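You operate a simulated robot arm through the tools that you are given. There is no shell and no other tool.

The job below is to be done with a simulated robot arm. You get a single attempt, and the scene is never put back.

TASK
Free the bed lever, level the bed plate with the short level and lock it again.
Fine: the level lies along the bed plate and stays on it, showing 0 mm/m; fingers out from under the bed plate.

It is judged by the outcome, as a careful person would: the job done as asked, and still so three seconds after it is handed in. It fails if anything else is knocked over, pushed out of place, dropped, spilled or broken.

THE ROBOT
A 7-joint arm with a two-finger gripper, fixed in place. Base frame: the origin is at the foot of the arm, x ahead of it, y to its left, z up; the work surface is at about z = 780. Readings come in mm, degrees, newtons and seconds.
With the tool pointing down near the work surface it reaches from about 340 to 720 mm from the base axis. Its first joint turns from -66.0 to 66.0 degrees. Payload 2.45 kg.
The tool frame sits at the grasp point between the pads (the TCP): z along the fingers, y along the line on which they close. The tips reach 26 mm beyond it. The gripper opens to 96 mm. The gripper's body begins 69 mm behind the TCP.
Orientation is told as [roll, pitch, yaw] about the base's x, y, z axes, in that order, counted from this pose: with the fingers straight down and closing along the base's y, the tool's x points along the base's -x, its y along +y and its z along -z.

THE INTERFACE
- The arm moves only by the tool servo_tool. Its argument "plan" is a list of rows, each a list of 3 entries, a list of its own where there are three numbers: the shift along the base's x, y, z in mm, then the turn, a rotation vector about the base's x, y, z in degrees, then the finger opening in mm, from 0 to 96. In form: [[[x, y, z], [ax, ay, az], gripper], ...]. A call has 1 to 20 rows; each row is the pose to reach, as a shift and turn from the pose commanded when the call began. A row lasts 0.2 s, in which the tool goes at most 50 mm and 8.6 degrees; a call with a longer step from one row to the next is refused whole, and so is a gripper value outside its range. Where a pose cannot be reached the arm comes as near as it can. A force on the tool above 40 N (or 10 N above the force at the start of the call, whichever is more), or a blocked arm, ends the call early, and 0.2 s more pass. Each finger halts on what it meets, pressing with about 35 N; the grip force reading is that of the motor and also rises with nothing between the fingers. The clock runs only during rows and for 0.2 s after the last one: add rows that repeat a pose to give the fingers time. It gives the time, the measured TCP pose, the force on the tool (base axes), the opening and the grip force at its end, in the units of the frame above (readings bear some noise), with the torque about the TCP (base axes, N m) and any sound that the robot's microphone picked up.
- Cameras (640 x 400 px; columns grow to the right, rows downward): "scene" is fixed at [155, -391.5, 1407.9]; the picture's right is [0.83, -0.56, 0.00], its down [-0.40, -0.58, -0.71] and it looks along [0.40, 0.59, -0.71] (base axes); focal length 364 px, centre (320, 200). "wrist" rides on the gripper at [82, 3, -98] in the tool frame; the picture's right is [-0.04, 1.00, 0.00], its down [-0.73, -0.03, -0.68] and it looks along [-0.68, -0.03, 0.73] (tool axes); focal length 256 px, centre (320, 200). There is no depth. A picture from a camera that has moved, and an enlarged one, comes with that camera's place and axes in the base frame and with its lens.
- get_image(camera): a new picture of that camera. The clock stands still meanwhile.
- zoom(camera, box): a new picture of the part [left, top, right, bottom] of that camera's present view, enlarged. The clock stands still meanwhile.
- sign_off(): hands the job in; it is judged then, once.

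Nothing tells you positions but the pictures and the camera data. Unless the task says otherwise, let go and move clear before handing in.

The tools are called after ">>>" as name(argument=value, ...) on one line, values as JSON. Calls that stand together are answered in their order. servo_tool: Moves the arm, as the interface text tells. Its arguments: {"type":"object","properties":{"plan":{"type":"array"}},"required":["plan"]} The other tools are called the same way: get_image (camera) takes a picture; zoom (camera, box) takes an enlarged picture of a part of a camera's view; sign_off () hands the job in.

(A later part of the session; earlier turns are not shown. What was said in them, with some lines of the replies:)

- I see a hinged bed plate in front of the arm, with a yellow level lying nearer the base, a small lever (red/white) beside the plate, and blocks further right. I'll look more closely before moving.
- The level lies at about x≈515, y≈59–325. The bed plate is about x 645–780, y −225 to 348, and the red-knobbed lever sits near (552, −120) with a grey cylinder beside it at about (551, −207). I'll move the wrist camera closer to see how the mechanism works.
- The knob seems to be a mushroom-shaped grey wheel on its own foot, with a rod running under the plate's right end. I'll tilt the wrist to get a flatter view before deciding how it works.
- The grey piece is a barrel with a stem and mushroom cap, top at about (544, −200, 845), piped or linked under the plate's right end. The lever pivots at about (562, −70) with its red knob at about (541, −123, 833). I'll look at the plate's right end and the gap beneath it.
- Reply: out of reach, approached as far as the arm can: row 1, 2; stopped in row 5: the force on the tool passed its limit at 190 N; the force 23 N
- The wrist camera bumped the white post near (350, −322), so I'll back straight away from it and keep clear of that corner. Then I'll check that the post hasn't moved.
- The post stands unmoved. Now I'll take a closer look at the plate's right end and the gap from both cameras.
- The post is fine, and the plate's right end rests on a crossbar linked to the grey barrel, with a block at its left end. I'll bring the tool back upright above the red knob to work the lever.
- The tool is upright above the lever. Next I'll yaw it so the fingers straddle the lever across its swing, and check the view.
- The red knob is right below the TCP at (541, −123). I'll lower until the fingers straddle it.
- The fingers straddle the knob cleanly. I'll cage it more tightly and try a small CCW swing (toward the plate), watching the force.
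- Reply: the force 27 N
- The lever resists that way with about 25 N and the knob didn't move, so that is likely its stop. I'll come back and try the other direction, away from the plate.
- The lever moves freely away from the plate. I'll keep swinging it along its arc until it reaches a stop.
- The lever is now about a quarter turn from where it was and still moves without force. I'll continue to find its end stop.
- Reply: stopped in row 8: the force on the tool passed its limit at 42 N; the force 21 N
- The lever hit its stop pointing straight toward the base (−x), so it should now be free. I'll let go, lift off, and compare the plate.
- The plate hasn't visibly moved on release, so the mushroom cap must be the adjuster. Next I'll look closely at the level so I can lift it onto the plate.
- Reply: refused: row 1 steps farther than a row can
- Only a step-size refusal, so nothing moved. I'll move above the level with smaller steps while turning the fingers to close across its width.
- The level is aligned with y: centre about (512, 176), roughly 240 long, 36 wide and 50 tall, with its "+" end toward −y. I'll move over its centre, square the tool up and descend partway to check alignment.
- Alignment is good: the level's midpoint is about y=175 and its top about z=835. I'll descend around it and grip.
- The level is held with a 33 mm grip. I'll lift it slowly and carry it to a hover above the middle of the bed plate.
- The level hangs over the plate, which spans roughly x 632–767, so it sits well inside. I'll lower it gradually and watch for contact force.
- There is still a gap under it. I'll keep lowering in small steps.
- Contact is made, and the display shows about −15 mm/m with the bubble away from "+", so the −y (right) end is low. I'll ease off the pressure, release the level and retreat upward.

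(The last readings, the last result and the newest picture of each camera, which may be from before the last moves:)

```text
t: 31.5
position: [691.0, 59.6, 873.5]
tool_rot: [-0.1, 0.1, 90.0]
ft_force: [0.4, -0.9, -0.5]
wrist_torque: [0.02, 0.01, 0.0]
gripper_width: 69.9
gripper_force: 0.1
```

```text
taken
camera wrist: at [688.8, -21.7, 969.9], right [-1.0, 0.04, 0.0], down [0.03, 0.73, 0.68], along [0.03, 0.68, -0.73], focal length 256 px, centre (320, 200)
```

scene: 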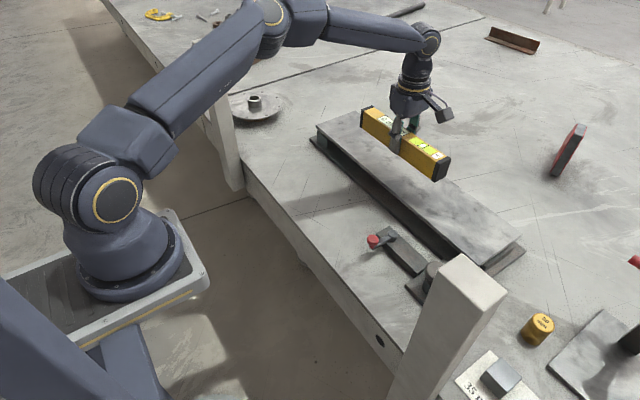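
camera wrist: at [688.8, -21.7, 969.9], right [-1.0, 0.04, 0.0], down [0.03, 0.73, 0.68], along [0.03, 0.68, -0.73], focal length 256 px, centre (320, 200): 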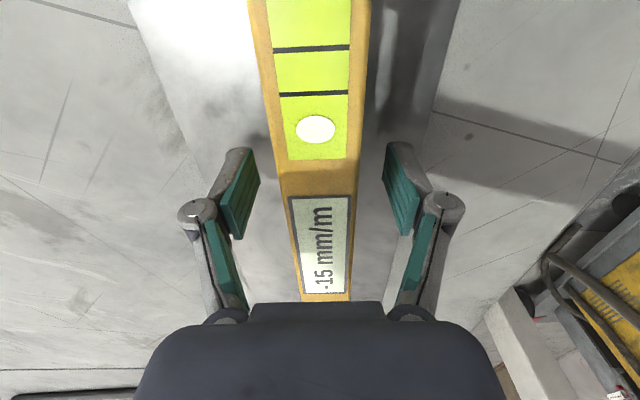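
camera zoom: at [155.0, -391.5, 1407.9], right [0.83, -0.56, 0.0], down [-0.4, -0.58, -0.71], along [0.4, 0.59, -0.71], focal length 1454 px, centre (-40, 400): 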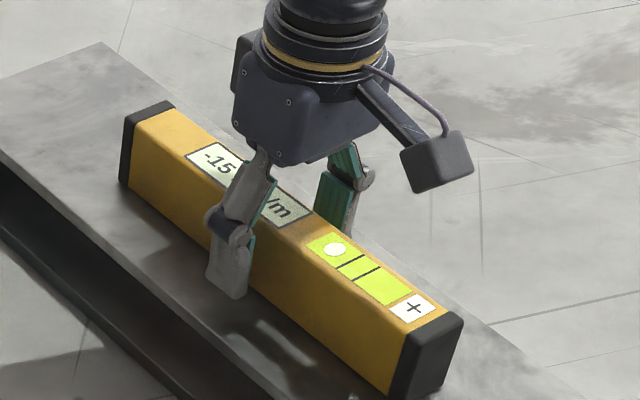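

The level rests on the plate and reads −15 mm/m. I'll lift clear, then go over to the mushroom cap with closed fingers.

>>> servo_tool(plan=[[[0, 0, 15], [0, 0, 0], 70], [[0, 0, 40], [0, 0, 0], 70], [[0, 0, 75], [0, 0, 0], 70], [[0, 0, 100], [0, 0, 0], 70]])

>>> servo_tool(plan=[[[-5, -15, 0], [0, 0, -7.5], 60], [[-15, -35, 0], [0, 0, -15], 50], [[-27, -60, 0], [0, 0, -22.5], 40], [[-40, -85, 0], [0, 0, -30], 30], [[-52, -110, 0], [0, 0, -37.5], 20], [[-64, -135, 0], [0, 0, -45], 10], [[-78, -160, 0], [0, 0, -52.5], 5], [[-92, -185, 0], [0, 0, -60], 0], [[-106, -210, -5], [0, 0, -67.5], 0], [[-120, -230, -15], [0, 0, -75], 0], [[-135, -248, -25], [0, 0, -82.5], 0], [[-147, -259.5, -35], [0, 0, -90], 0], [[-147, -259.5, -45], [0, 0, -90], 0], [[-147, -259.5, -45], [0, 0, -90], 0]])

>>> get_image(camera="scene")

>>> get_image(camera="wrist")

```text
t: 32.5
position: [689.3, 58.8, 973.2]
tool_rot: [0.0, -0.1, 90.0]
ft_force: [0.2, -0.3, -0.4]
wrist_torque: [0.05, -0.04, 0.0]
gripper_width: 69.8
gripper_force: 0.0
```

```text
t: 35.5
position: [545.1, -199.6, 927.1]
tool_rot: [0.1, 0.0, 0.0]
ft_force: [0.6, 0.8, 0.2]
wrist_torque: [-0.02, 0.0, -0.01]
gripper_width: 0.0
gripper_force: 28.5
```

```text
taken
```

scene: 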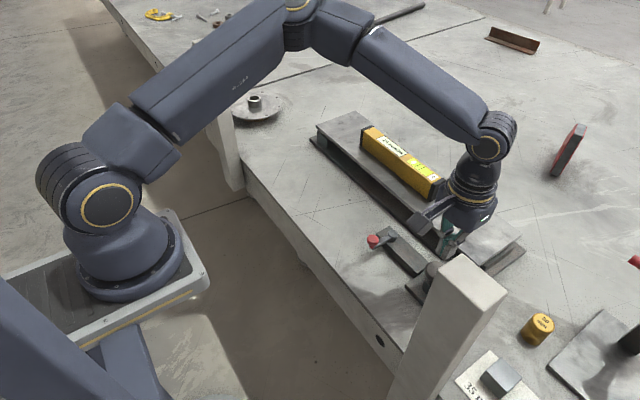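

```text
taken
camera wrist: at [463.4, -196.3, 1024.5], right [0.04, 1.0, 0.0], down [0.73, -0.03, 0.68], along [0.68, -0.03, -0.73], focal length 256 px, centre (320, 200)
```

wrist: 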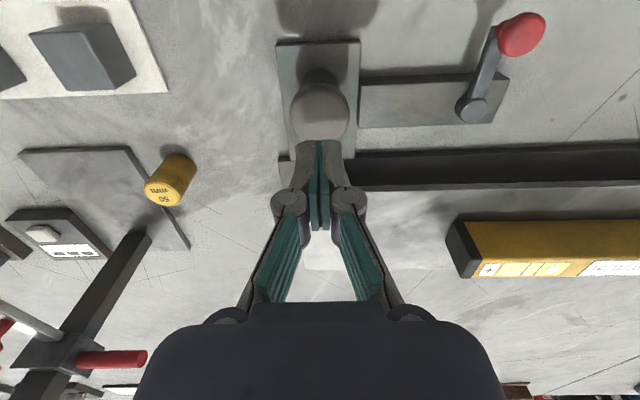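

I'm above the cap with the level's display visible to the scene camera. I'll lower the closed fingertips onto the cap and press gently.

>>> servo_tool(plan=[[[-2, 0, -20], [0, 0, 0], 0], [[-2, 0, -40], [0, 0, 0], 0], [[-2, 0, -50], [0, 0, 0], 0], [[-2, 0, -55], [0, 0, 0], 0], [[-2, 0, -58], [0, 0, 0], 0], [[-2, 0, -61], [0, 0, 0], 0], [[-2, 0, -61], [0, 0, 0], 0]])

>>> zoom(camera="scene", box=[350, 110, 530, 290])

>>> get_image(camera="wrist")

```text
t: 36.5
position: [543.1, -199.8, 877.8]
tool_rot: [-0.1, -0.1, 0.0]
ft_force: [-2.0, 1.6, 7.6]
wrist_torque: [0.05, 0.08, 0.02]
gripper_width: 5.9
gripper_force: 28.8
stopped in row 4: the force on the tool passed its limit at 49 N (the readings are from after the stop); the commanded pose is now the measured one
```

```text
2.22 times, centred on (440, 200) of scene
camera zoom: at [154.9, -391.4, 1407.9], right [0.83, -0.56, 0.0], down [-0.4, -0.58, -0.71], along [0.4, 0.59, -0.71], focal length 808 px, centre (53, 200)
```

zoom: 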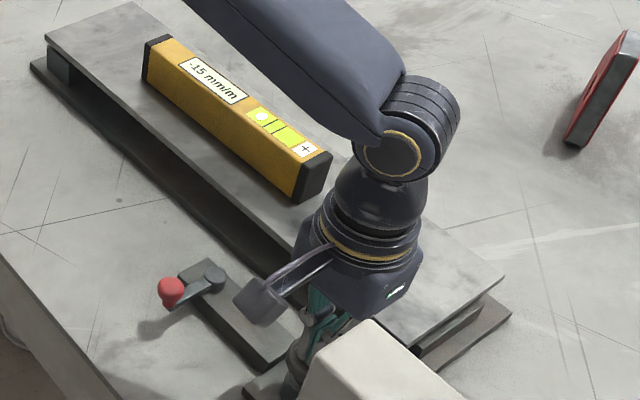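

```text
taken
camera wrist: at [462.0, -196.7, 974.6], right [0.04, 1.0, 0.0], down [0.73, -0.03, 0.68], along [0.68, -0.03, -0.73], focal length 256 px, centre (320, 200)
```

wrist: 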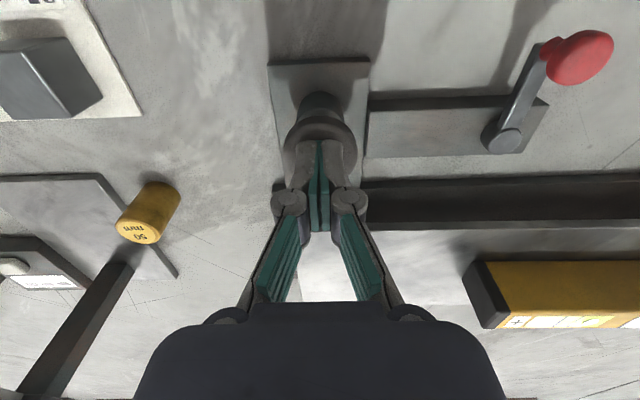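

The fingertips are on the cap (top near z≈851) and the reading is still −15. I'll press slowly to find out if it is a plunger.

>>> servo_tool(plan=[[[0, 0, -0.5], [0, 0, 0], 0], [[0, 0, -1], [0, 0, 0], 0], [[0, 0, -1.5], [0, 0, 0], 0], [[0, 0, -2], [0, 0, 0], 0], [[0, 0, -2.5], [0, 0, 0], 0], [[0, 0, -3], [0, 0, 0], 0], [[0, 0, -3.5], [0, 0, 0], 0], [[0, 0, -4], [0, 0, 0], 0]])

>>> zoom(camera="scene", box=[350, 110, 530, 290])

```text
t: 37.3
position: [542.7, -200.3, 877.2]
tool_rot: [0.1, -0.2, 0.0]
ft_force: [-5.9, 2.3, 8.9]
wrist_torque: [0.05, 0.13, 0.0]
gripper_width: 5.9
gripper_force: 28.9
stopped in row 3: the force on the tool passed its limit at 42 N (the readings are from after the stop); the commanded pose is now the measured one
```

```text
2.22 times, centred on (440, 200) of scene
camera zoom: at [154.8, -391.4, 1407.9], right [0.83, -0.56, 0.0], down [-0.4, -0.58, -0.71], along [0.4, 0.59, -0.71], focal length 808 px, centre (53, 200)
```

zoom: 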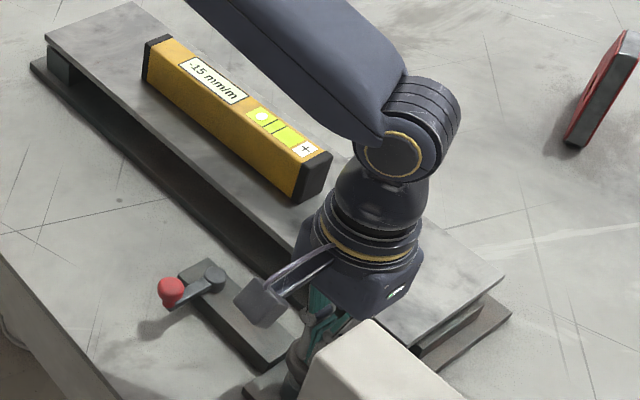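

The cap doesn't yield to a 40 N push, so it is probably a screw knob to be turned. I'll back up, open, straddle the cap and grip its rim.

>>> servo_tool(plan=[[[0, 0, 15], [0, 0, 0], 10], [[0, 0, 30], [0, 0, 0], 25], [[0, 0, 30], [0, 0, 0], 45], [[0, 0, 30], [0, 0, 0], 64], [[0, 0, 30], [0, 0, 0], 70], [[0, 0, 30], [0, 0, 0], 70]])

>>> get_image(camera="wrist")

```text
t: 38.7
position: [543.7, -201.1, 906.9]
tool_rot: [0.0, -0.2, 0.0]
ft_force: [-0.1, -0.6, -0.4]
wrist_torque: [-0.04, 0.01, -0.02]
gripper_width: 70.0
gripper_force: 0.2
```

```text
taken
camera wrist: at [462.7, -197.1, 1004.3], right [0.04, 1.0, 0.0], down [0.73, -0.03, 0.68], along [0.68, -0.03, -0.73], focal length 256 px, centre (320, 200)
```

wrist: 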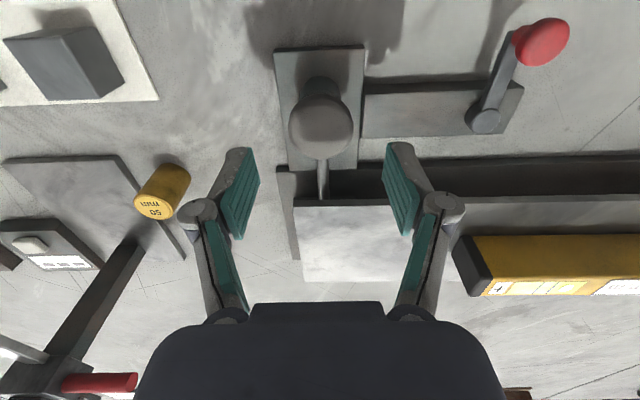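

The cap is centred between the fingers at about (540, −200), 40 mm across. I'll lower and grip it.

>>> servo_tool(plan=[[[-3, 0.5, -20], [0, 0, 0], 70], [[-3, 0.5, -40], [0, 0, 0], 70], [[-3, 0.5, -52], [0, 0, 0], 70], [[-3, 0.5, -59], [0, 0, 0], 70], [[-3, 0.5, -59], [0, 0, 0], 60], [[-3, 0.5, -59], [0, 0, 0], 50], [[-3, 0.5, -59], [0, 0, 0], 40], [[-3, 0.5, -59], [0, 0, 0], 34], [[-3, 0.5, -59], [0, 0, 0], 34]])

>>> get_image(camera="wrist")

>>> zoom(camera="scene", box=[350, 110, 530, 290])

```text
t: 40.7
position: [541.4, -200.4, 848.9]
tool_rot: [0.0, -0.2, 0.1]
ft_force: [1.1, -6.2, -2.9]
wrist_torque: [-0.09, -0.06, -0.05]
gripper_width: 42.2
gripper_force: 44.8
```

```text
taken
camera wrist: at [459.4, -196.6, 945.4], right [0.04, 1.0, 0.0], down [0.73, -0.03, 0.68], along [0.68, -0.03, -0.73], focal length 256 px, centre (320, 200)
```

wrist: 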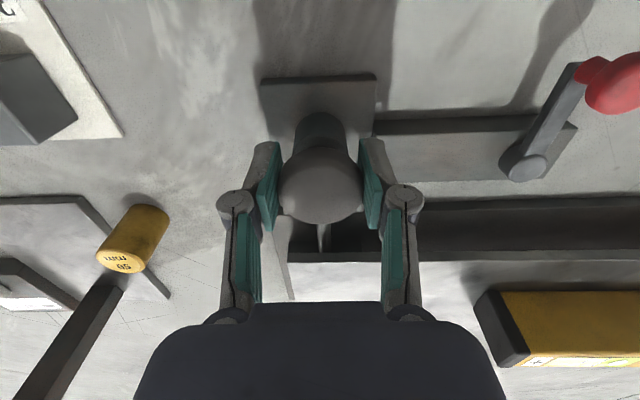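

```text
2.22 times, centred on (440, 200) of scene
camera zoom: at [155.1, -391.6, 1407.8], right [0.83, -0.56, 0.0], down [-0.4, -0.58, -0.71], along [0.4, 0.59, -0.71], focal length 808 px, centre (53, 200)
```

zoom: 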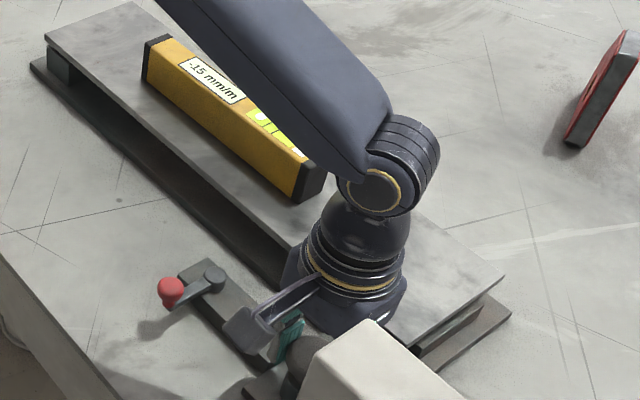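

The cap is gripped at 42 mm. I'll turn it a little counter-clockwise and watch the torque and the level's reading.

>>> servo_tool(plan=[[[0, 0, 0], [0, 0, 3], 34], [[0, 0, 0], [0, 0, 6], 34], [[0, 0, 0], [0, 0, 10], 34], [[0, 0, 0], [0, 0, 15], 34], [[0, 0, 0], [0, 0, 20], 34], [[0, 0, 0], [0, 0, 20], 34]])

>>> get_image(camera="wrist")

>>> zoom(camera="scene", box=[350, 110, 530, 290])

```text
t: 42.1
position: [540.8, -200.1, 848.6]
tool_rot: [-0.1, -0.1, 20.1]
ft_force: [1.0, -12.8, 6.5]
wrist_torque: [-0.11, 0.15, -0.05]
gripper_width: 42.2
gripper_force: 45.4
```

```text
taken
camera wrist: at [463.4, -226.1, 945.4], right [-0.31, 0.95, 0.0], down [0.7, 0.22, 0.68], along [0.65, 0.21, -0.73], focal length 256 px, centre (320, 200)
```

wrist: 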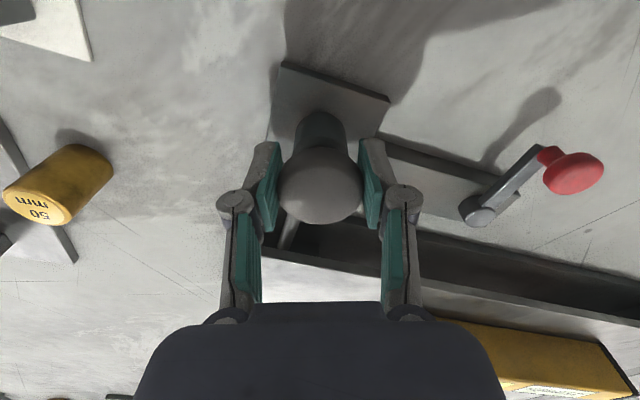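

```text
2.22 times, centred on (440, 200) of scene
camera zoom: at [155.0, -391.7, 1407.8], right [0.83, -0.56, 0.0], down [-0.4, -0.58, -0.71], along [0.4, 0.59, -0.71], focal length 808 px, centre (53, 200)
```

zoom: 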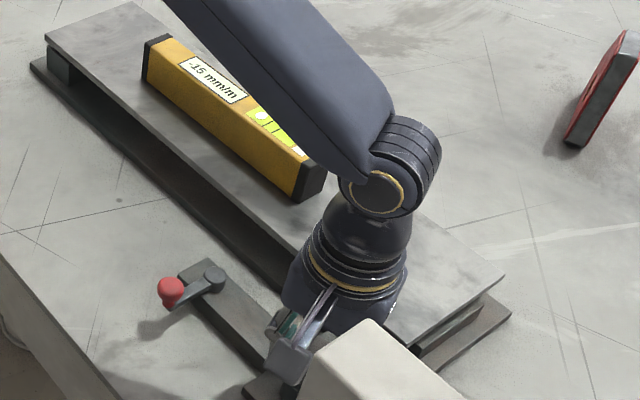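

The cap turned without resisting torque, and the reading looks unchanged. I'll turn further counter-clockwise to see if anything shifts.

>>> servo_tool(plan=[[[0, 0, 0], [0, 0, 7], 34], [[0, 0, 0], [0, 0, 14], 34], [[0, 0, 0], [0, 0, 21], 34], [[0, 0, 0], [0, 0, 28], 34], [[0, 0, 0], [0, 0, 35], 34], [[0, 0, 0], [0, 0, 42], 34], [[0, 0, 0], [0, 0, 49], 34], [[0, 0, 0], [0, 0, 56], 34], [[0, 0, 0], [0, 0, 63], 34], [[0, 0, 0], [0, 0, 70], 34], [[0, 0, 0], [0, 0, 70], 34]])

>>> get_image(camera="wrist")

>>> zoom(camera="scene", box=[350, 110, 450, 180])

```text
t: 43.5
position: [543.7, -204.5, 848.2]
tool_rot: [-0.5, 0.2, 59.8]
ft_force: [5.1, -5.3, -9.2]
wrist_torque: [0.04, -0.34, -0.06]
gripper_width: 42.2
gripper_force: 44.9
stopped in row 6: the force on the tool passed its limit at 42 N (the readings are from after the stop); the commanded pose is now the measured one
```

```text
taken
camera wrist: at [498.8, -271.4, 945.9], right [-0.84, 0.54, -0.01], down [0.39, 0.63, 0.68], along [0.37, 0.57, -0.74], focal length 256 px, centre (320, 200)
```

wrist: 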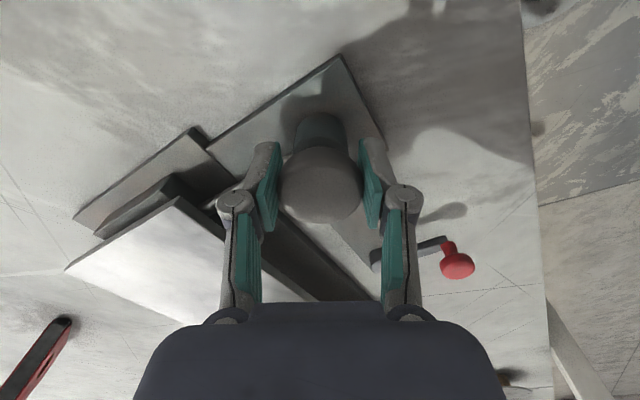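

```text
5.71 times, centred on (400, 145) of scene
camera zoom: at [155.3, -391.6, 1407.8], right [0.83, -0.56, 0.0], down [-0.4, -0.58, -0.71], along [0.4, 0.59, -0.71], focal length 2078 px, centre (-137, 514)
```

zoom: 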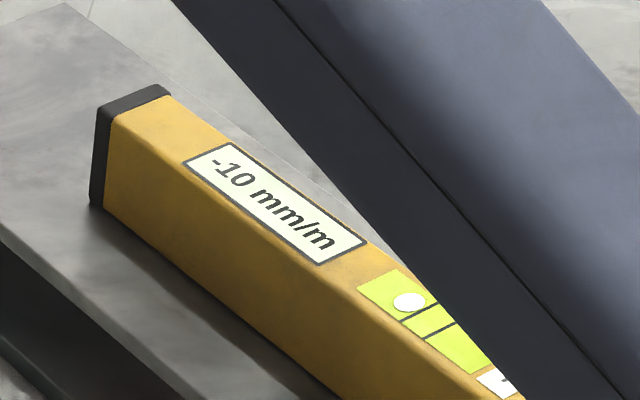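

Turning the knob works: about 60° counter-clockwise brought the reading from −15 to −10 mm/m. The stop came from my grip being off the knob's axis, which is nearer (546, −201). I'll release, swing back to a negative yaw, recentre and regrip.

>>> servo_tool(plan=[[[0, 0, 0], [0, 0, 0], 52], [[0, 0, 0], [0, 0, 0], 62], [[1, 2, 0], [0, 0, 0], 68], [[2.3, 3.5, 0], [0, 0, -7], 68], [[2.3, 3.5, 0], [0, 0, -15], 68], [[2.3, 3.5, 0], [0, 0, -22.5], 68], [[2.3, 3.5, 0], [0, 0, -30], 68], [[2.3, 3.5, 0], [0, 0, -37.5], 68], [[2.3, 3.5, 0], [0, 0, -45], 68], [[2.3, 3.5, 0], [0, 0, -52.5], 68], [[2.3, 3.5, 0], [0, 0, -60], 68], [[2.3, 3.5, 0], [0, 0, -60], 68]])

>>> get_image(camera="wrist")

>>> get_image(camera="scene")

>>> zoom(camera="scene", box=[350, 110, 450, 180])

```text
t: 46.1
position: [544.8, -200.0, 849.5]
tool_rot: [-0.6, 0.2, -0.2]
ft_force: [0.6, -0.5, -0.3]
wrist_torque: [0.01, 0.02, -0.01]
gripper_width: 68.1
gripper_force: 0.1
```

```text
taken
camera wrist: at [463.8, -195.1, 946.7], right [0.04, 1.0, -0.01], down [0.73, -0.02, 0.68], along [0.68, -0.04, -0.73], focal length 256 px, centre (320, 200)
```

wrist: 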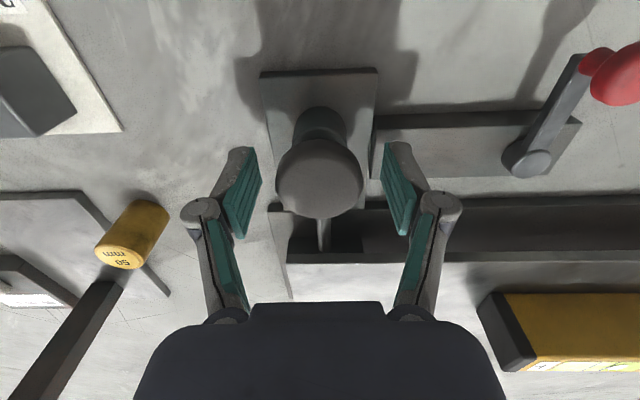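

```text
taken
```

scene: 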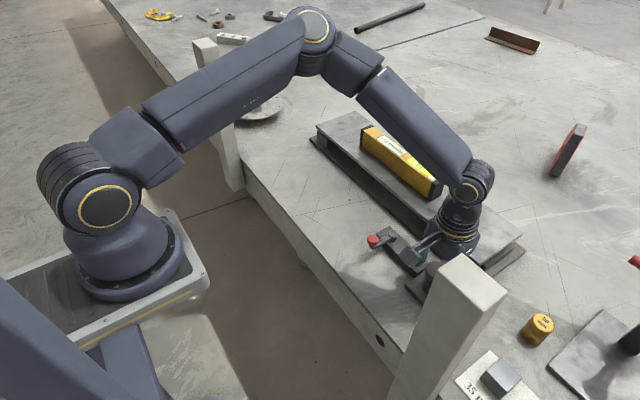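

```text
5.71 times, centred on (400, 145) of scene
camera zoom: at [155.0, -391.5, 1407.9], right [0.83, -0.56, 0.0], down [-0.4, -0.58, -0.71], along [0.4, 0.59, -0.71], focal length 2078 px, centre (-137, 514)
```

zoom: 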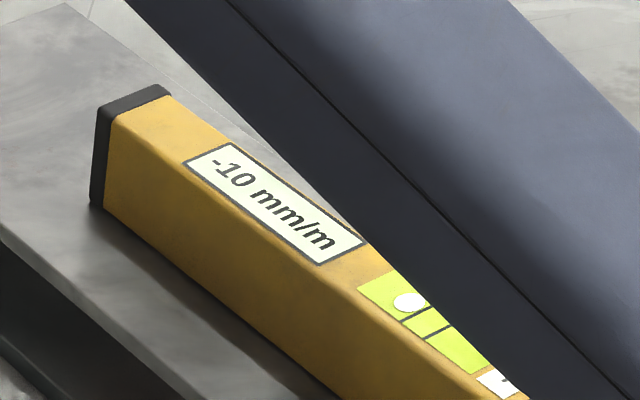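

It holds at −10 mm/m when released. I'll swing to −60° yaw and regrip for a longer stroke, checking the centring force.

>>> servo_tool(plan=[[[0, -0.5, 0], [0, 0, -8], 68], [[0, -0.5, 0], [0, 0, -16], 68], [[0, -0.5, 0], [0, 0, -24], 68], [[0, -0.5, 0], [0, 0, -32], 68], [[0, -0.5, 0], [0, 0, -40], 68], [[0, -0.5, 0], [0, 0, -48], 68], [[0, -0.5, 0], [0, 0, -54], 68], [[0, -0.5, 0], [0, 0, -60], 60], [[0, -0.5, 0], [0, 0, -60], 50], [[0, -0.5, 0], [0, 0, -60], 42], [[0, -0.5, 0], [0, 0, -60], 36], [[0, -0.5, 0], [0, 0, -60], 36]])

>>> zoom(camera="scene", box=[350, 110, 450, 180])

>>> get_image(camera="wrist")

```text
t: 48.7
position: [545.0, -200.6, 849.7]
tool_rot: [-0.5, 0.1, -60.0]
ft_force: [1.8, 0.3, 1.1]
wrist_torque: [0.01, 0.05, 0.04]
gripper_width: 42.4
gripper_force: 45.6
```

```text
5.71 times, centred on (400, 145) of scene
camera zoom: at [155.1, -391.4, 1407.9], right [0.83, -0.56, 0.0], down [-0.4, -0.58, -0.71], along [0.4, 0.59, -0.71], focal length 2078 px, centre (-137, 514)
```

zoom: 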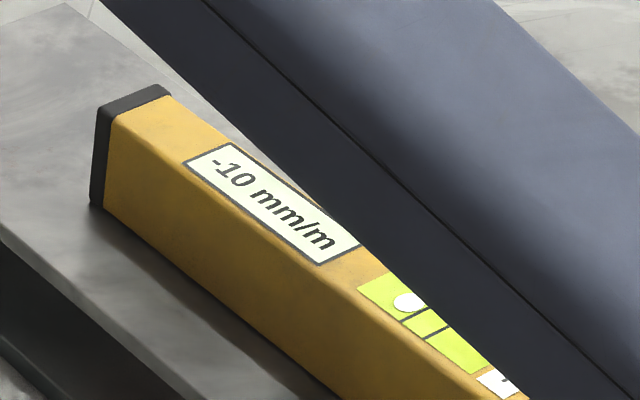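

```text
taken
camera wrist: at [508.6, -127.7, 946.5], right [0.89, 0.46, -0.01], down [0.35, -0.65, 0.68], along [0.31, -0.6, -0.73], focal length 256 px, centre (320, 200)
```

wrist: 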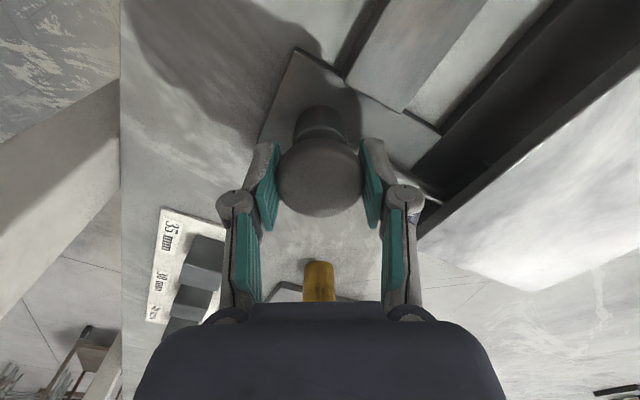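

The grip is now well centred with almost no side force. I'll turn counter-clockwise 40° and read the level.

>>> servo_tool(plan=[[[0, 0, 0], [0, 0, 5], 36], [[0, 0, 0], [0, 0, 10], 36], [[0, 0, 0], [0, 0, 15], 36], [[0, 0, 0], [0, 0, 20], 36], [[0, 0, 0], [0, 0, 25], 36], [[0, 0, 0], [0, 0, 30], 36], [[0, 0, 0], [0, 0, 35], 36], [[0, 0, 0], [0, 0, 40], 36], [[0, 0, 0], [0, 0, 40], 36]])

>>> zoom(camera="scene", box=[350, 110, 450, 180])

```text
t: 50.7
position: [543.7, -199.8, 848.7]
tool_rot: [-0.5, 0.1, -19.9]
ft_force: [13.4, -5.6, -1.9]
wrist_torque: [-0.34, -0.46, -0.01]
gripper_width: 42.6
gripper_force: 44.3
```

```text
5.71 times, centred on (400, 145) of scene
camera zoom: at [155.4, -391.6, 1407.8], right [0.83, -0.56, 0.0], down [-0.4, -0.58, -0.71], along [0.4, 0.59, -0.71], focal length 2078 px, centre (-137, 514)
```

zoom: 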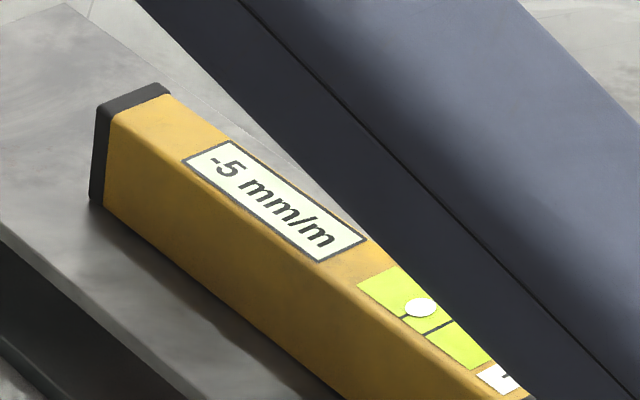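

It reads −5 mm/m now, so it changes about 5 mm/m per 40°. I'll turn another 20° and compare the display with the bubble.

>>> servo_tool(plan=[[[0, 0, 0], [0, 0, 5], 36], [[0, 0, 0], [0, 0, 10], 36], [[0, 0, 0], [0, 0, 15], 36], [[0, 0, 0], [0, 0, 20], 36], [[0, 0, 0], [0, 0, 20], 36]])

>>> zoom(camera="scene", box=[350, 110, 450, 180])

```text
t: 51.9
position: [546.2, -201.0, 849.8]
tool_rot: [-0.6, 0.0, 0.1]
ft_force: [16.0, -0.8, 5.0]
wrist_torque: [-0.09, -0.3, 0.0]
gripper_width: 42.7
gripper_force: 45.1
```

```text
5.71 times, centred on (400, 145) of scene
camera zoom: at [155.3, -391.4, 1407.8], right [0.83, -0.56, 0.0], down [-0.4, -0.58, -0.71], along [0.4, 0.59, -0.71], focal length 2078 px, centre (-137, 514)
```

zoom: 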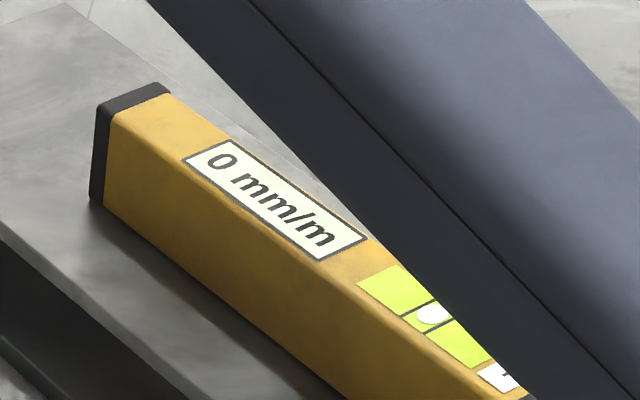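

The display reads 0 mm/m. I'll release the knob, lift clear and check the bubble closely, since the display seems to step in fives.

>>> servo_tool(plan=[[[0, 0, 0], [0, 0, 0], 52], [[0, 0, 0], [0, 0, 0], 62], [[0, 0, 0], [0, 0, 0], 68], [[0, 0, 20], [0, 0, 0], 68], [[0, 0, 50], [0, 0, 0], 68], [[0, 0, 90], [0, 0, 0], 68], [[-5, 40, 110], [0, 0, 0], 68], [[-10, 85, 120], [0, 0, 0], 68], [[-10, 130, 120], [0, 0, 0], 68], [[-10, 175, 120], [0, 0, 0], 68], [[-10, 210, 120], [0, 0, 0], 68], [[-10, 220, 120], [0, 0, 0], 68]])

>>> get_image(camera="wrist")

>>> zoom(camera="scene", box=[350, 110, 450, 180])

```text
t: 54.5
position: [535.3, 21.6, 969.4]
tool_rot: [-0.4, 0.2, -0.2]
ft_force: [0.4, 0.0, -0.3]
wrist_torque: [0.03, 0.01, 0.01]
gripper_width: 68.0
gripper_force: 0.0
```

```text
taken
camera wrist: at [454.7, 25.3, 1065.5], right [0.04, 1.0, -0.01], down [0.73, -0.02, 0.68], along [0.68, -0.03, -0.74], focal length 256 px, centre (320, 200)
```

wrist: 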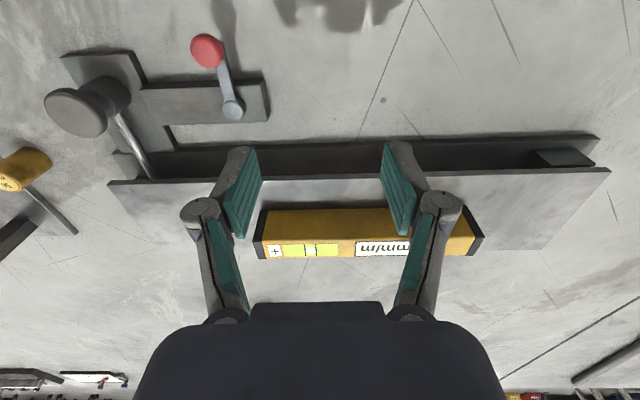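

```text
5.71 times, centred on (400, 145) of scene
camera zoom: at [155.1, -391.4, 1407.9], right [0.83, -0.56, 0.0], down [-0.4, -0.58, -0.71], along [0.4, 0.59, -0.71], focal length 2078 px, centre (-137, 514)
```

zoom: 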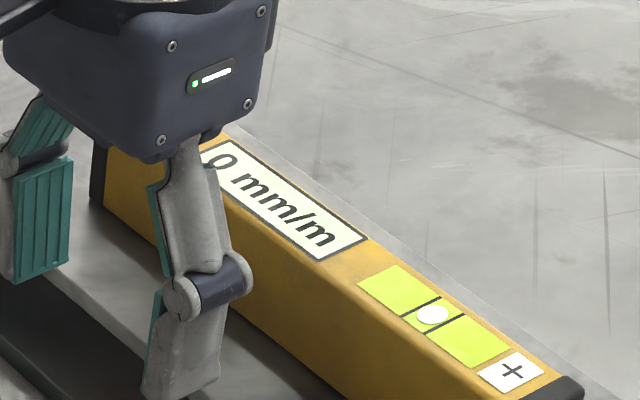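

The bubble looks centred between its lines. I'll zoom in to be sure.

>>> zoom(camera="scene", box=[405, 150, 445, 175])

>>> zoom(camera="wrist", box=[250, 230, 430, 265])

```text
16.00 times, centred on (425, 162) of scene
camera zoom: at [155.1, -391.4, 1407.9], right [0.83, -0.56, 0.0], down [-0.4, -0.58, -0.71], along [0.4, 0.59, -0.71], focal length 5817 px, centre (-1360, 800)
```

zoom: 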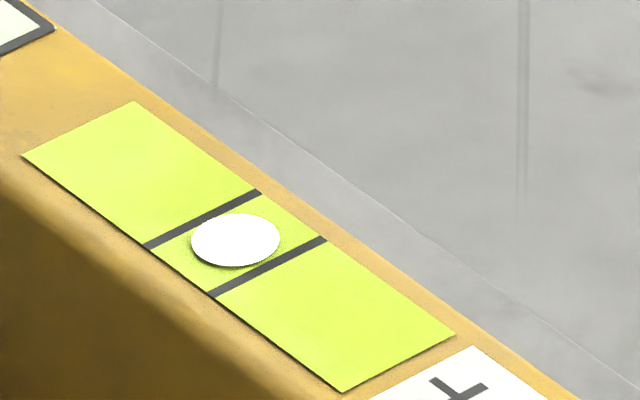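

```text
3.56 times, centred on (340, 248) of wrist
camera zoom: at [454.7, 25.3, 1065.5], right [0.04, 1.0, -0.01], down [0.73, -0.02, 0.68], along [0.68, -0.03, -0.74], focal length 910 px, centre (249, 31)
```

zoom: 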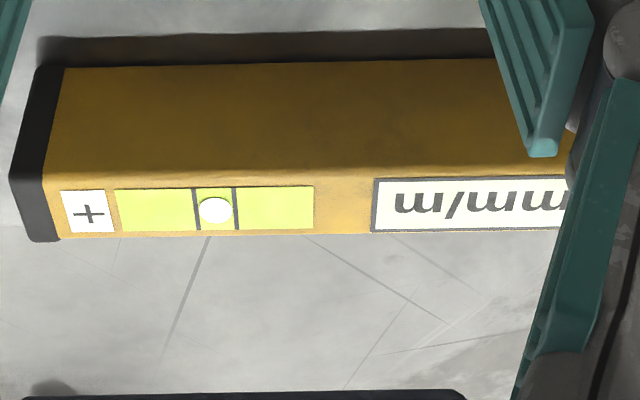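

The bubble is centred, so the plate is level. Now I'll go back to the lever knob at about (504, −70) to swing it to the locked position.

>>> servo_tool(plan=[[[-8, -23, -5], [0.4, -0.2, 0], 68], [[-16, -46, -15], [0.4, -0.2, 0], 60], [[-24, -69, -28], [0.4, -0.2, 0], 54], [[-31.5, -91.5, -40], [0.4, -0.2, 0], 54], [[-31.5, -91.5, -60], [0.4, -0.2, 0], 54], [[-31.5, -91.5, -60], [0.4, -0.2, 0], 54]])

>>> get_image(camera="wrist")

```text
t: 55.9
position: [504.5, -71.7, 909.3]
tool_rot: [-0.1, 0.0, 0.0]
ft_force: [-0.4, -0.5, 0.3]
wrist_torque: [-0.01, -0.02, 0.01]
gripper_width: 54.2
gripper_force: 0.1
```

```text
taken
camera wrist: at [423.2, -66.5, 1005.0], right [0.04, 1.0, 0.0], down [0.73, -0.03, 0.68], along [0.68, -0.03, -0.73], focal length 256 px, centre (320, 200)
```

wrist: 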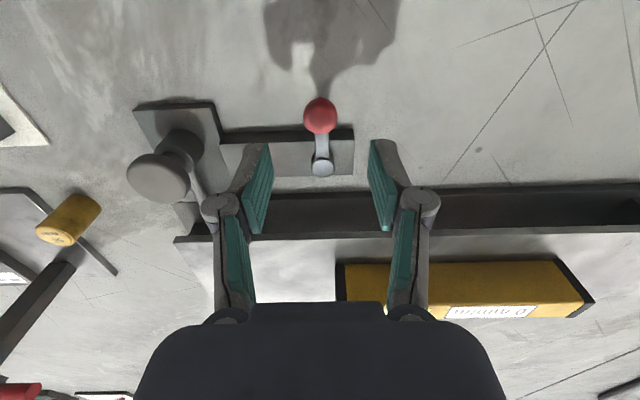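

Lined up over the lever knob. I'll lower, cage it and swing it along its arc back toward the locked position.

>>> servo_tool(plan=[[[0.5, 1.5, -25], [0, 0, 0], 54], [[0.5, 1.5, -50], [0, 0, 0], 54], [[0.5, 1.5, -66], [0, 0, 0], 54], [[0.5, 1.5, -66], [0, 0, 0], 44], [[0.5, 1.5, -66], [0, 0, 0], 38], [[0.5, 1.5, -66], [0, 0, 0], 38]])

>>> servo_tool(plan=[[[0.2, -5, 0], [0, 0, 5], 38], [[0.9, -9.9, 0], [0, 0, 10], 38], [[1.9, -14.8, 0], [0, 0, 15], 38], [[3.4, -19.5, 0], [0, 0, 20], 38], [[5.3, -24.1, 0], [0, 0, 25], 38], [[7.6, -28.5, 0], [0, 0, 30], 38], [[10.3, -32.7, 0], [0, 0, 35], 38], [[13.3, -36.6, 0], [0, 0, 40], 38], [[16.7, -40.3, 0], [0, 0, 45], 38], [[20.4, -43.7, 0], [0, 0, 50], 38], [[24.3, -46.7, 0], [0, 0, 55], 38], [[28.5, -49.4, 0], [0, 0, 60], 38], [[32.9, -51.7, 0], [0, 0, 65], 38], [[37.5, -53.6, 0], [0, 0, 70], 38], [[37.5, -53.6, 0], [0, 0, 70], 38]])

>>> get_image(camera="wrist")

>>> zoom(camera="scene", box=[340, 110, 540, 290])

```text
t: 57.3
position: [503.9, -71.3, 843.4]
tool_rot: [-0.1, -0.1, 0.0]
ft_force: [0.2, -0.3, 0.3]
wrist_torque: [0.03, 0.01, 0.0]
gripper_width: 37.9
gripper_force: 0.1
```

```text
t: 60.5
position: [542.1, -124.8, 843.7]
tool_rot: [-0.1, -0.2, 70.0]
ft_force: [-0.5, 0.6, -0.2]
wrist_torque: [0.01, 0.01, 0.01]
gripper_width: 38.4
gripper_force: 0.4
```

```text
taken
camera wrist: at [510.8, -199.4, 939.6], right [-0.93, 0.38, 0.0], down [0.28, 0.68, 0.68], along [0.26, 0.63, -0.73], focal length 256 px, centre (320, 200)
```

wrist: 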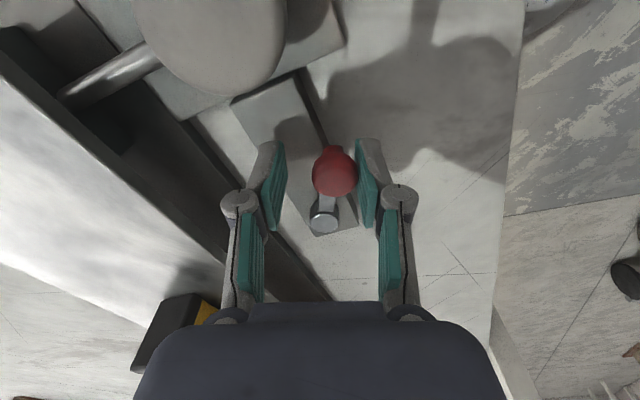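

```text
2.22 times, centred on (440, 200) of scene
camera zoom: at [155.0, -391.5, 1407.9], right [0.83, -0.56, 0.0], down [-0.4, -0.58, -0.71], along [0.4, 0.59, -0.71], focal length 808 px, centre (53, 200)
```

zoom: 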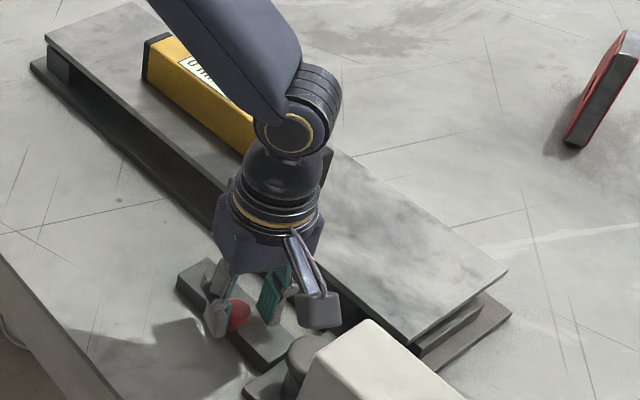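

The lever is nearly back; the knob is a few millimetres from its original locked stop. I'll push it the rest of the way until it meets resistance.

>>> servo_tool(plan=[[[2.3, -0.8, 0], [0, 0, 2.5], 38], [[4.7, -1.5, 0], [0, 0, 5], 38], [[7.1, -2, 0], [0, 0, 7.5], 38], [[9.6, -2.5, 0], [0, 0, 10], 38], [[11.5, -2.9, 0], [0, 0, 12], 38], [[11.5, -2.9, 0], [0, 0, 12], 38]])

>>> get_image(camera="wrist")

```text
t: 61.9
position: [552.5, -124.8, 842.4]
tool_rot: [0.0, -0.3, 82.0]
ft_force: [-12.1, 6.1, -2.4]
wrist_torque: [0.09, 0.03, -0.13]
gripper_width: 45.8
gripper_force: 5.3
```

```text
taken
camera wrist: at [537.8, -206.6, 939.4], right [-0.98, 0.18, 0.0], down [0.13, 0.72, 0.68], along [0.12, 0.67, -0.73], focal length 256 px, centre (320, 200)
```

wrist: 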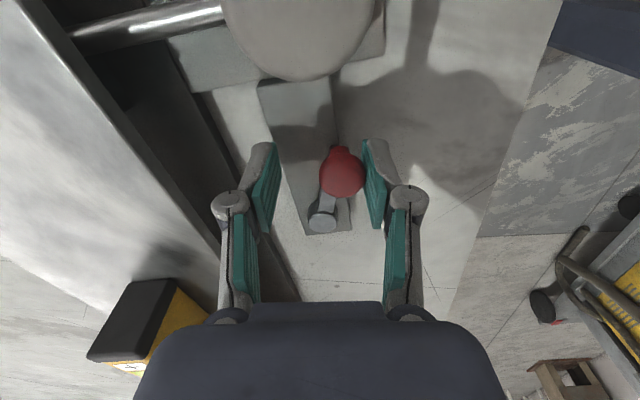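

The knob is back where it was originally and resisting. One slightly firmer nudge will confirm it's against its stop, then I'll let go and retreat.

>>> servo_tool(plan=[[[2, -0.3, 0], [0, 0, 1], 38], [[4, -0.5, 0], [0, 0, 2], 38], [[4, -0.5, 0], [0, 0, 2], 38]])

>>> get_image(camera="wrist")

```text
t: 62.7
position: [554.5, -126.8, 842.0]
tool_rot: [0.2, -0.2, 83.9]
ft_force: [-20.8, 9.3, -5.6]
wrist_torque: [0.11, 0.04, -0.18]
gripper_width: 51.3
gripper_force: 9.7
```

```text
taken
camera wrist: at [543.6, -207.9, 939.3], right [-0.99, 0.14, 0.0], down [0.11, 0.72, 0.68], along [0.1, 0.67, -0.73], focal length 256 px, centre (320, 200)
```

wrist: 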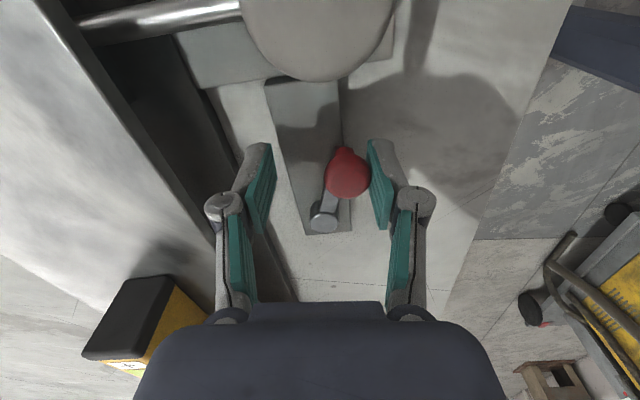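

It's firmly at its locked stop. I'll ease off, open and move up clear.

>>> servo_tool(plan=[[[-6, 1, 0], [0, 0, 0], 54], [[-12, 2, 0], [0, 0, 0], 58], [[-12, 2, 0], [0, 0, 0], 58], [[-12, 2, 25], [0, 0, 0], 58], [[-12, 2, 60], [0, 0, -6], 58], [[-12, 5, 100], [0, 0, -13], 58], [[-20, 15, 140], [0, 0, -20], 58], [[-40, 30, 175], [0, 0, -28], 58], [[-60, 50, 200], [0, 0, -36], 58], [[-80, 70, 220], [0, 0, -44], 58], [[-80, 70, 220], [0, 0, -44], 58]])

>>> get_image(camera="scene")

>>> zoom(camera="scene", box=[350, 110, 450, 180])

>>> zoom(camera="scene", box=[340, 180, 540, 290])

>>> get_image(camera="wrist")

```text
t: 65.1
position: [479.3, -57.8, 1063.8]
tool_rot: [-0.1, -0.1, 39.8]
ft_force: [0.4, 0.3, 0.6]
wrist_torque: [0.01, 0.02, 0.01]
gripper_width: 58.3
gripper_force: 0.0
```

```text
taken
```

scene: 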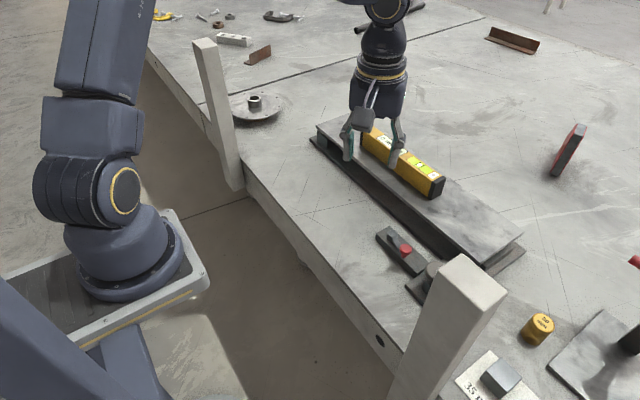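

```text
5.71 times, centred on (400, 145) of scene
camera zoom: at [155.0, -391.4, 1407.9], right [0.83, -0.56, 0.0], down [-0.4, -0.58, -0.71], along [0.4, 0.59, -0.71], focal length 2078 px, centre (-137, 514)
```

zoom: 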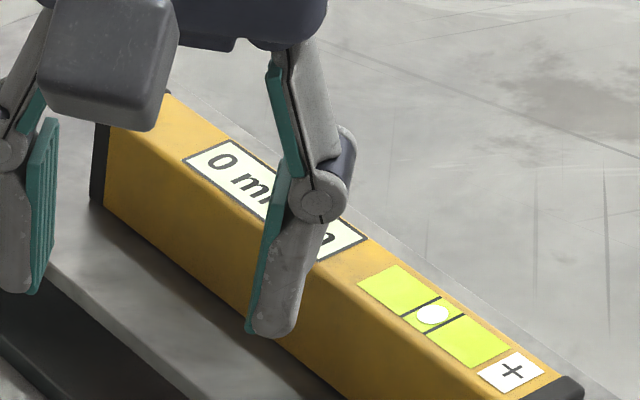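

```text
3.20 times, centred on (440, 235) of scene
camera zoom: at [155.0, -391.4, 1407.9], right [0.83, -0.56, 0.0], down [-0.4, -0.58, -0.71], along [0.4, 0.59, -0.71], focal length 1163 px, centre (-64, 88)
```

zoom: 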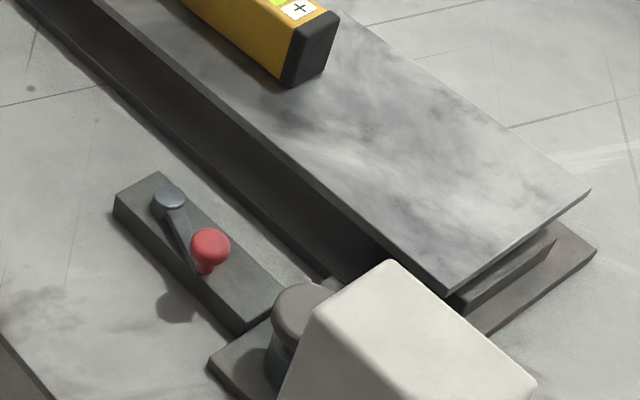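

```text
taken
camera wrist: at [414.0, -107.3, 1161.3], right [-0.61, 0.79, 0.0], down [0.58, 0.45, 0.68], along [0.54, 0.41, -0.73], focal length 256 px, centre (320, 200)
```

wrist: 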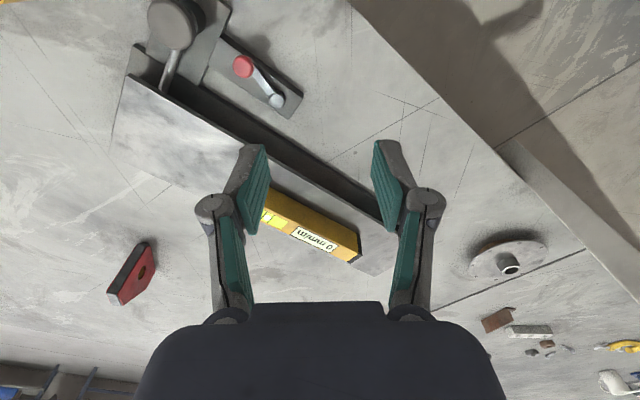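

The lever is back in its original locked position. The level lies along the plate showing 0 mm/m with its bubble centred. The gripper is clear and nothing else has moved, so I'm handing in.

>>> sign_off()

```text
The job is handed in.
```

The bed plate is level and locked. The short level lies along it showing 0 mm/m with the bubble centred, and the fingers are clear of the plate.

- **Freeing:** I swung the lever about 70° towards the base until it hit its stop. The plate did not visibly move when it was freed.
- **Levelling:** The level first read −15 mm/m, with the right-hand (−y) end low. Turning the grey knob counter-clockwise in two strokes brought it to 0. The display only ever showed steps of 5, so I checked the bubble close up as well.
- **Locking:** I pushed the lever back to where it started, and it held still against about 20 N. The reading was still 0 afterwards.

**Post bump:** While I was looking around early on, the wrist camera hit the white post at the front right, with a force reading of 190 N. The post looked unmoved in the pictures afterwards, and I saw nothing else out of place.
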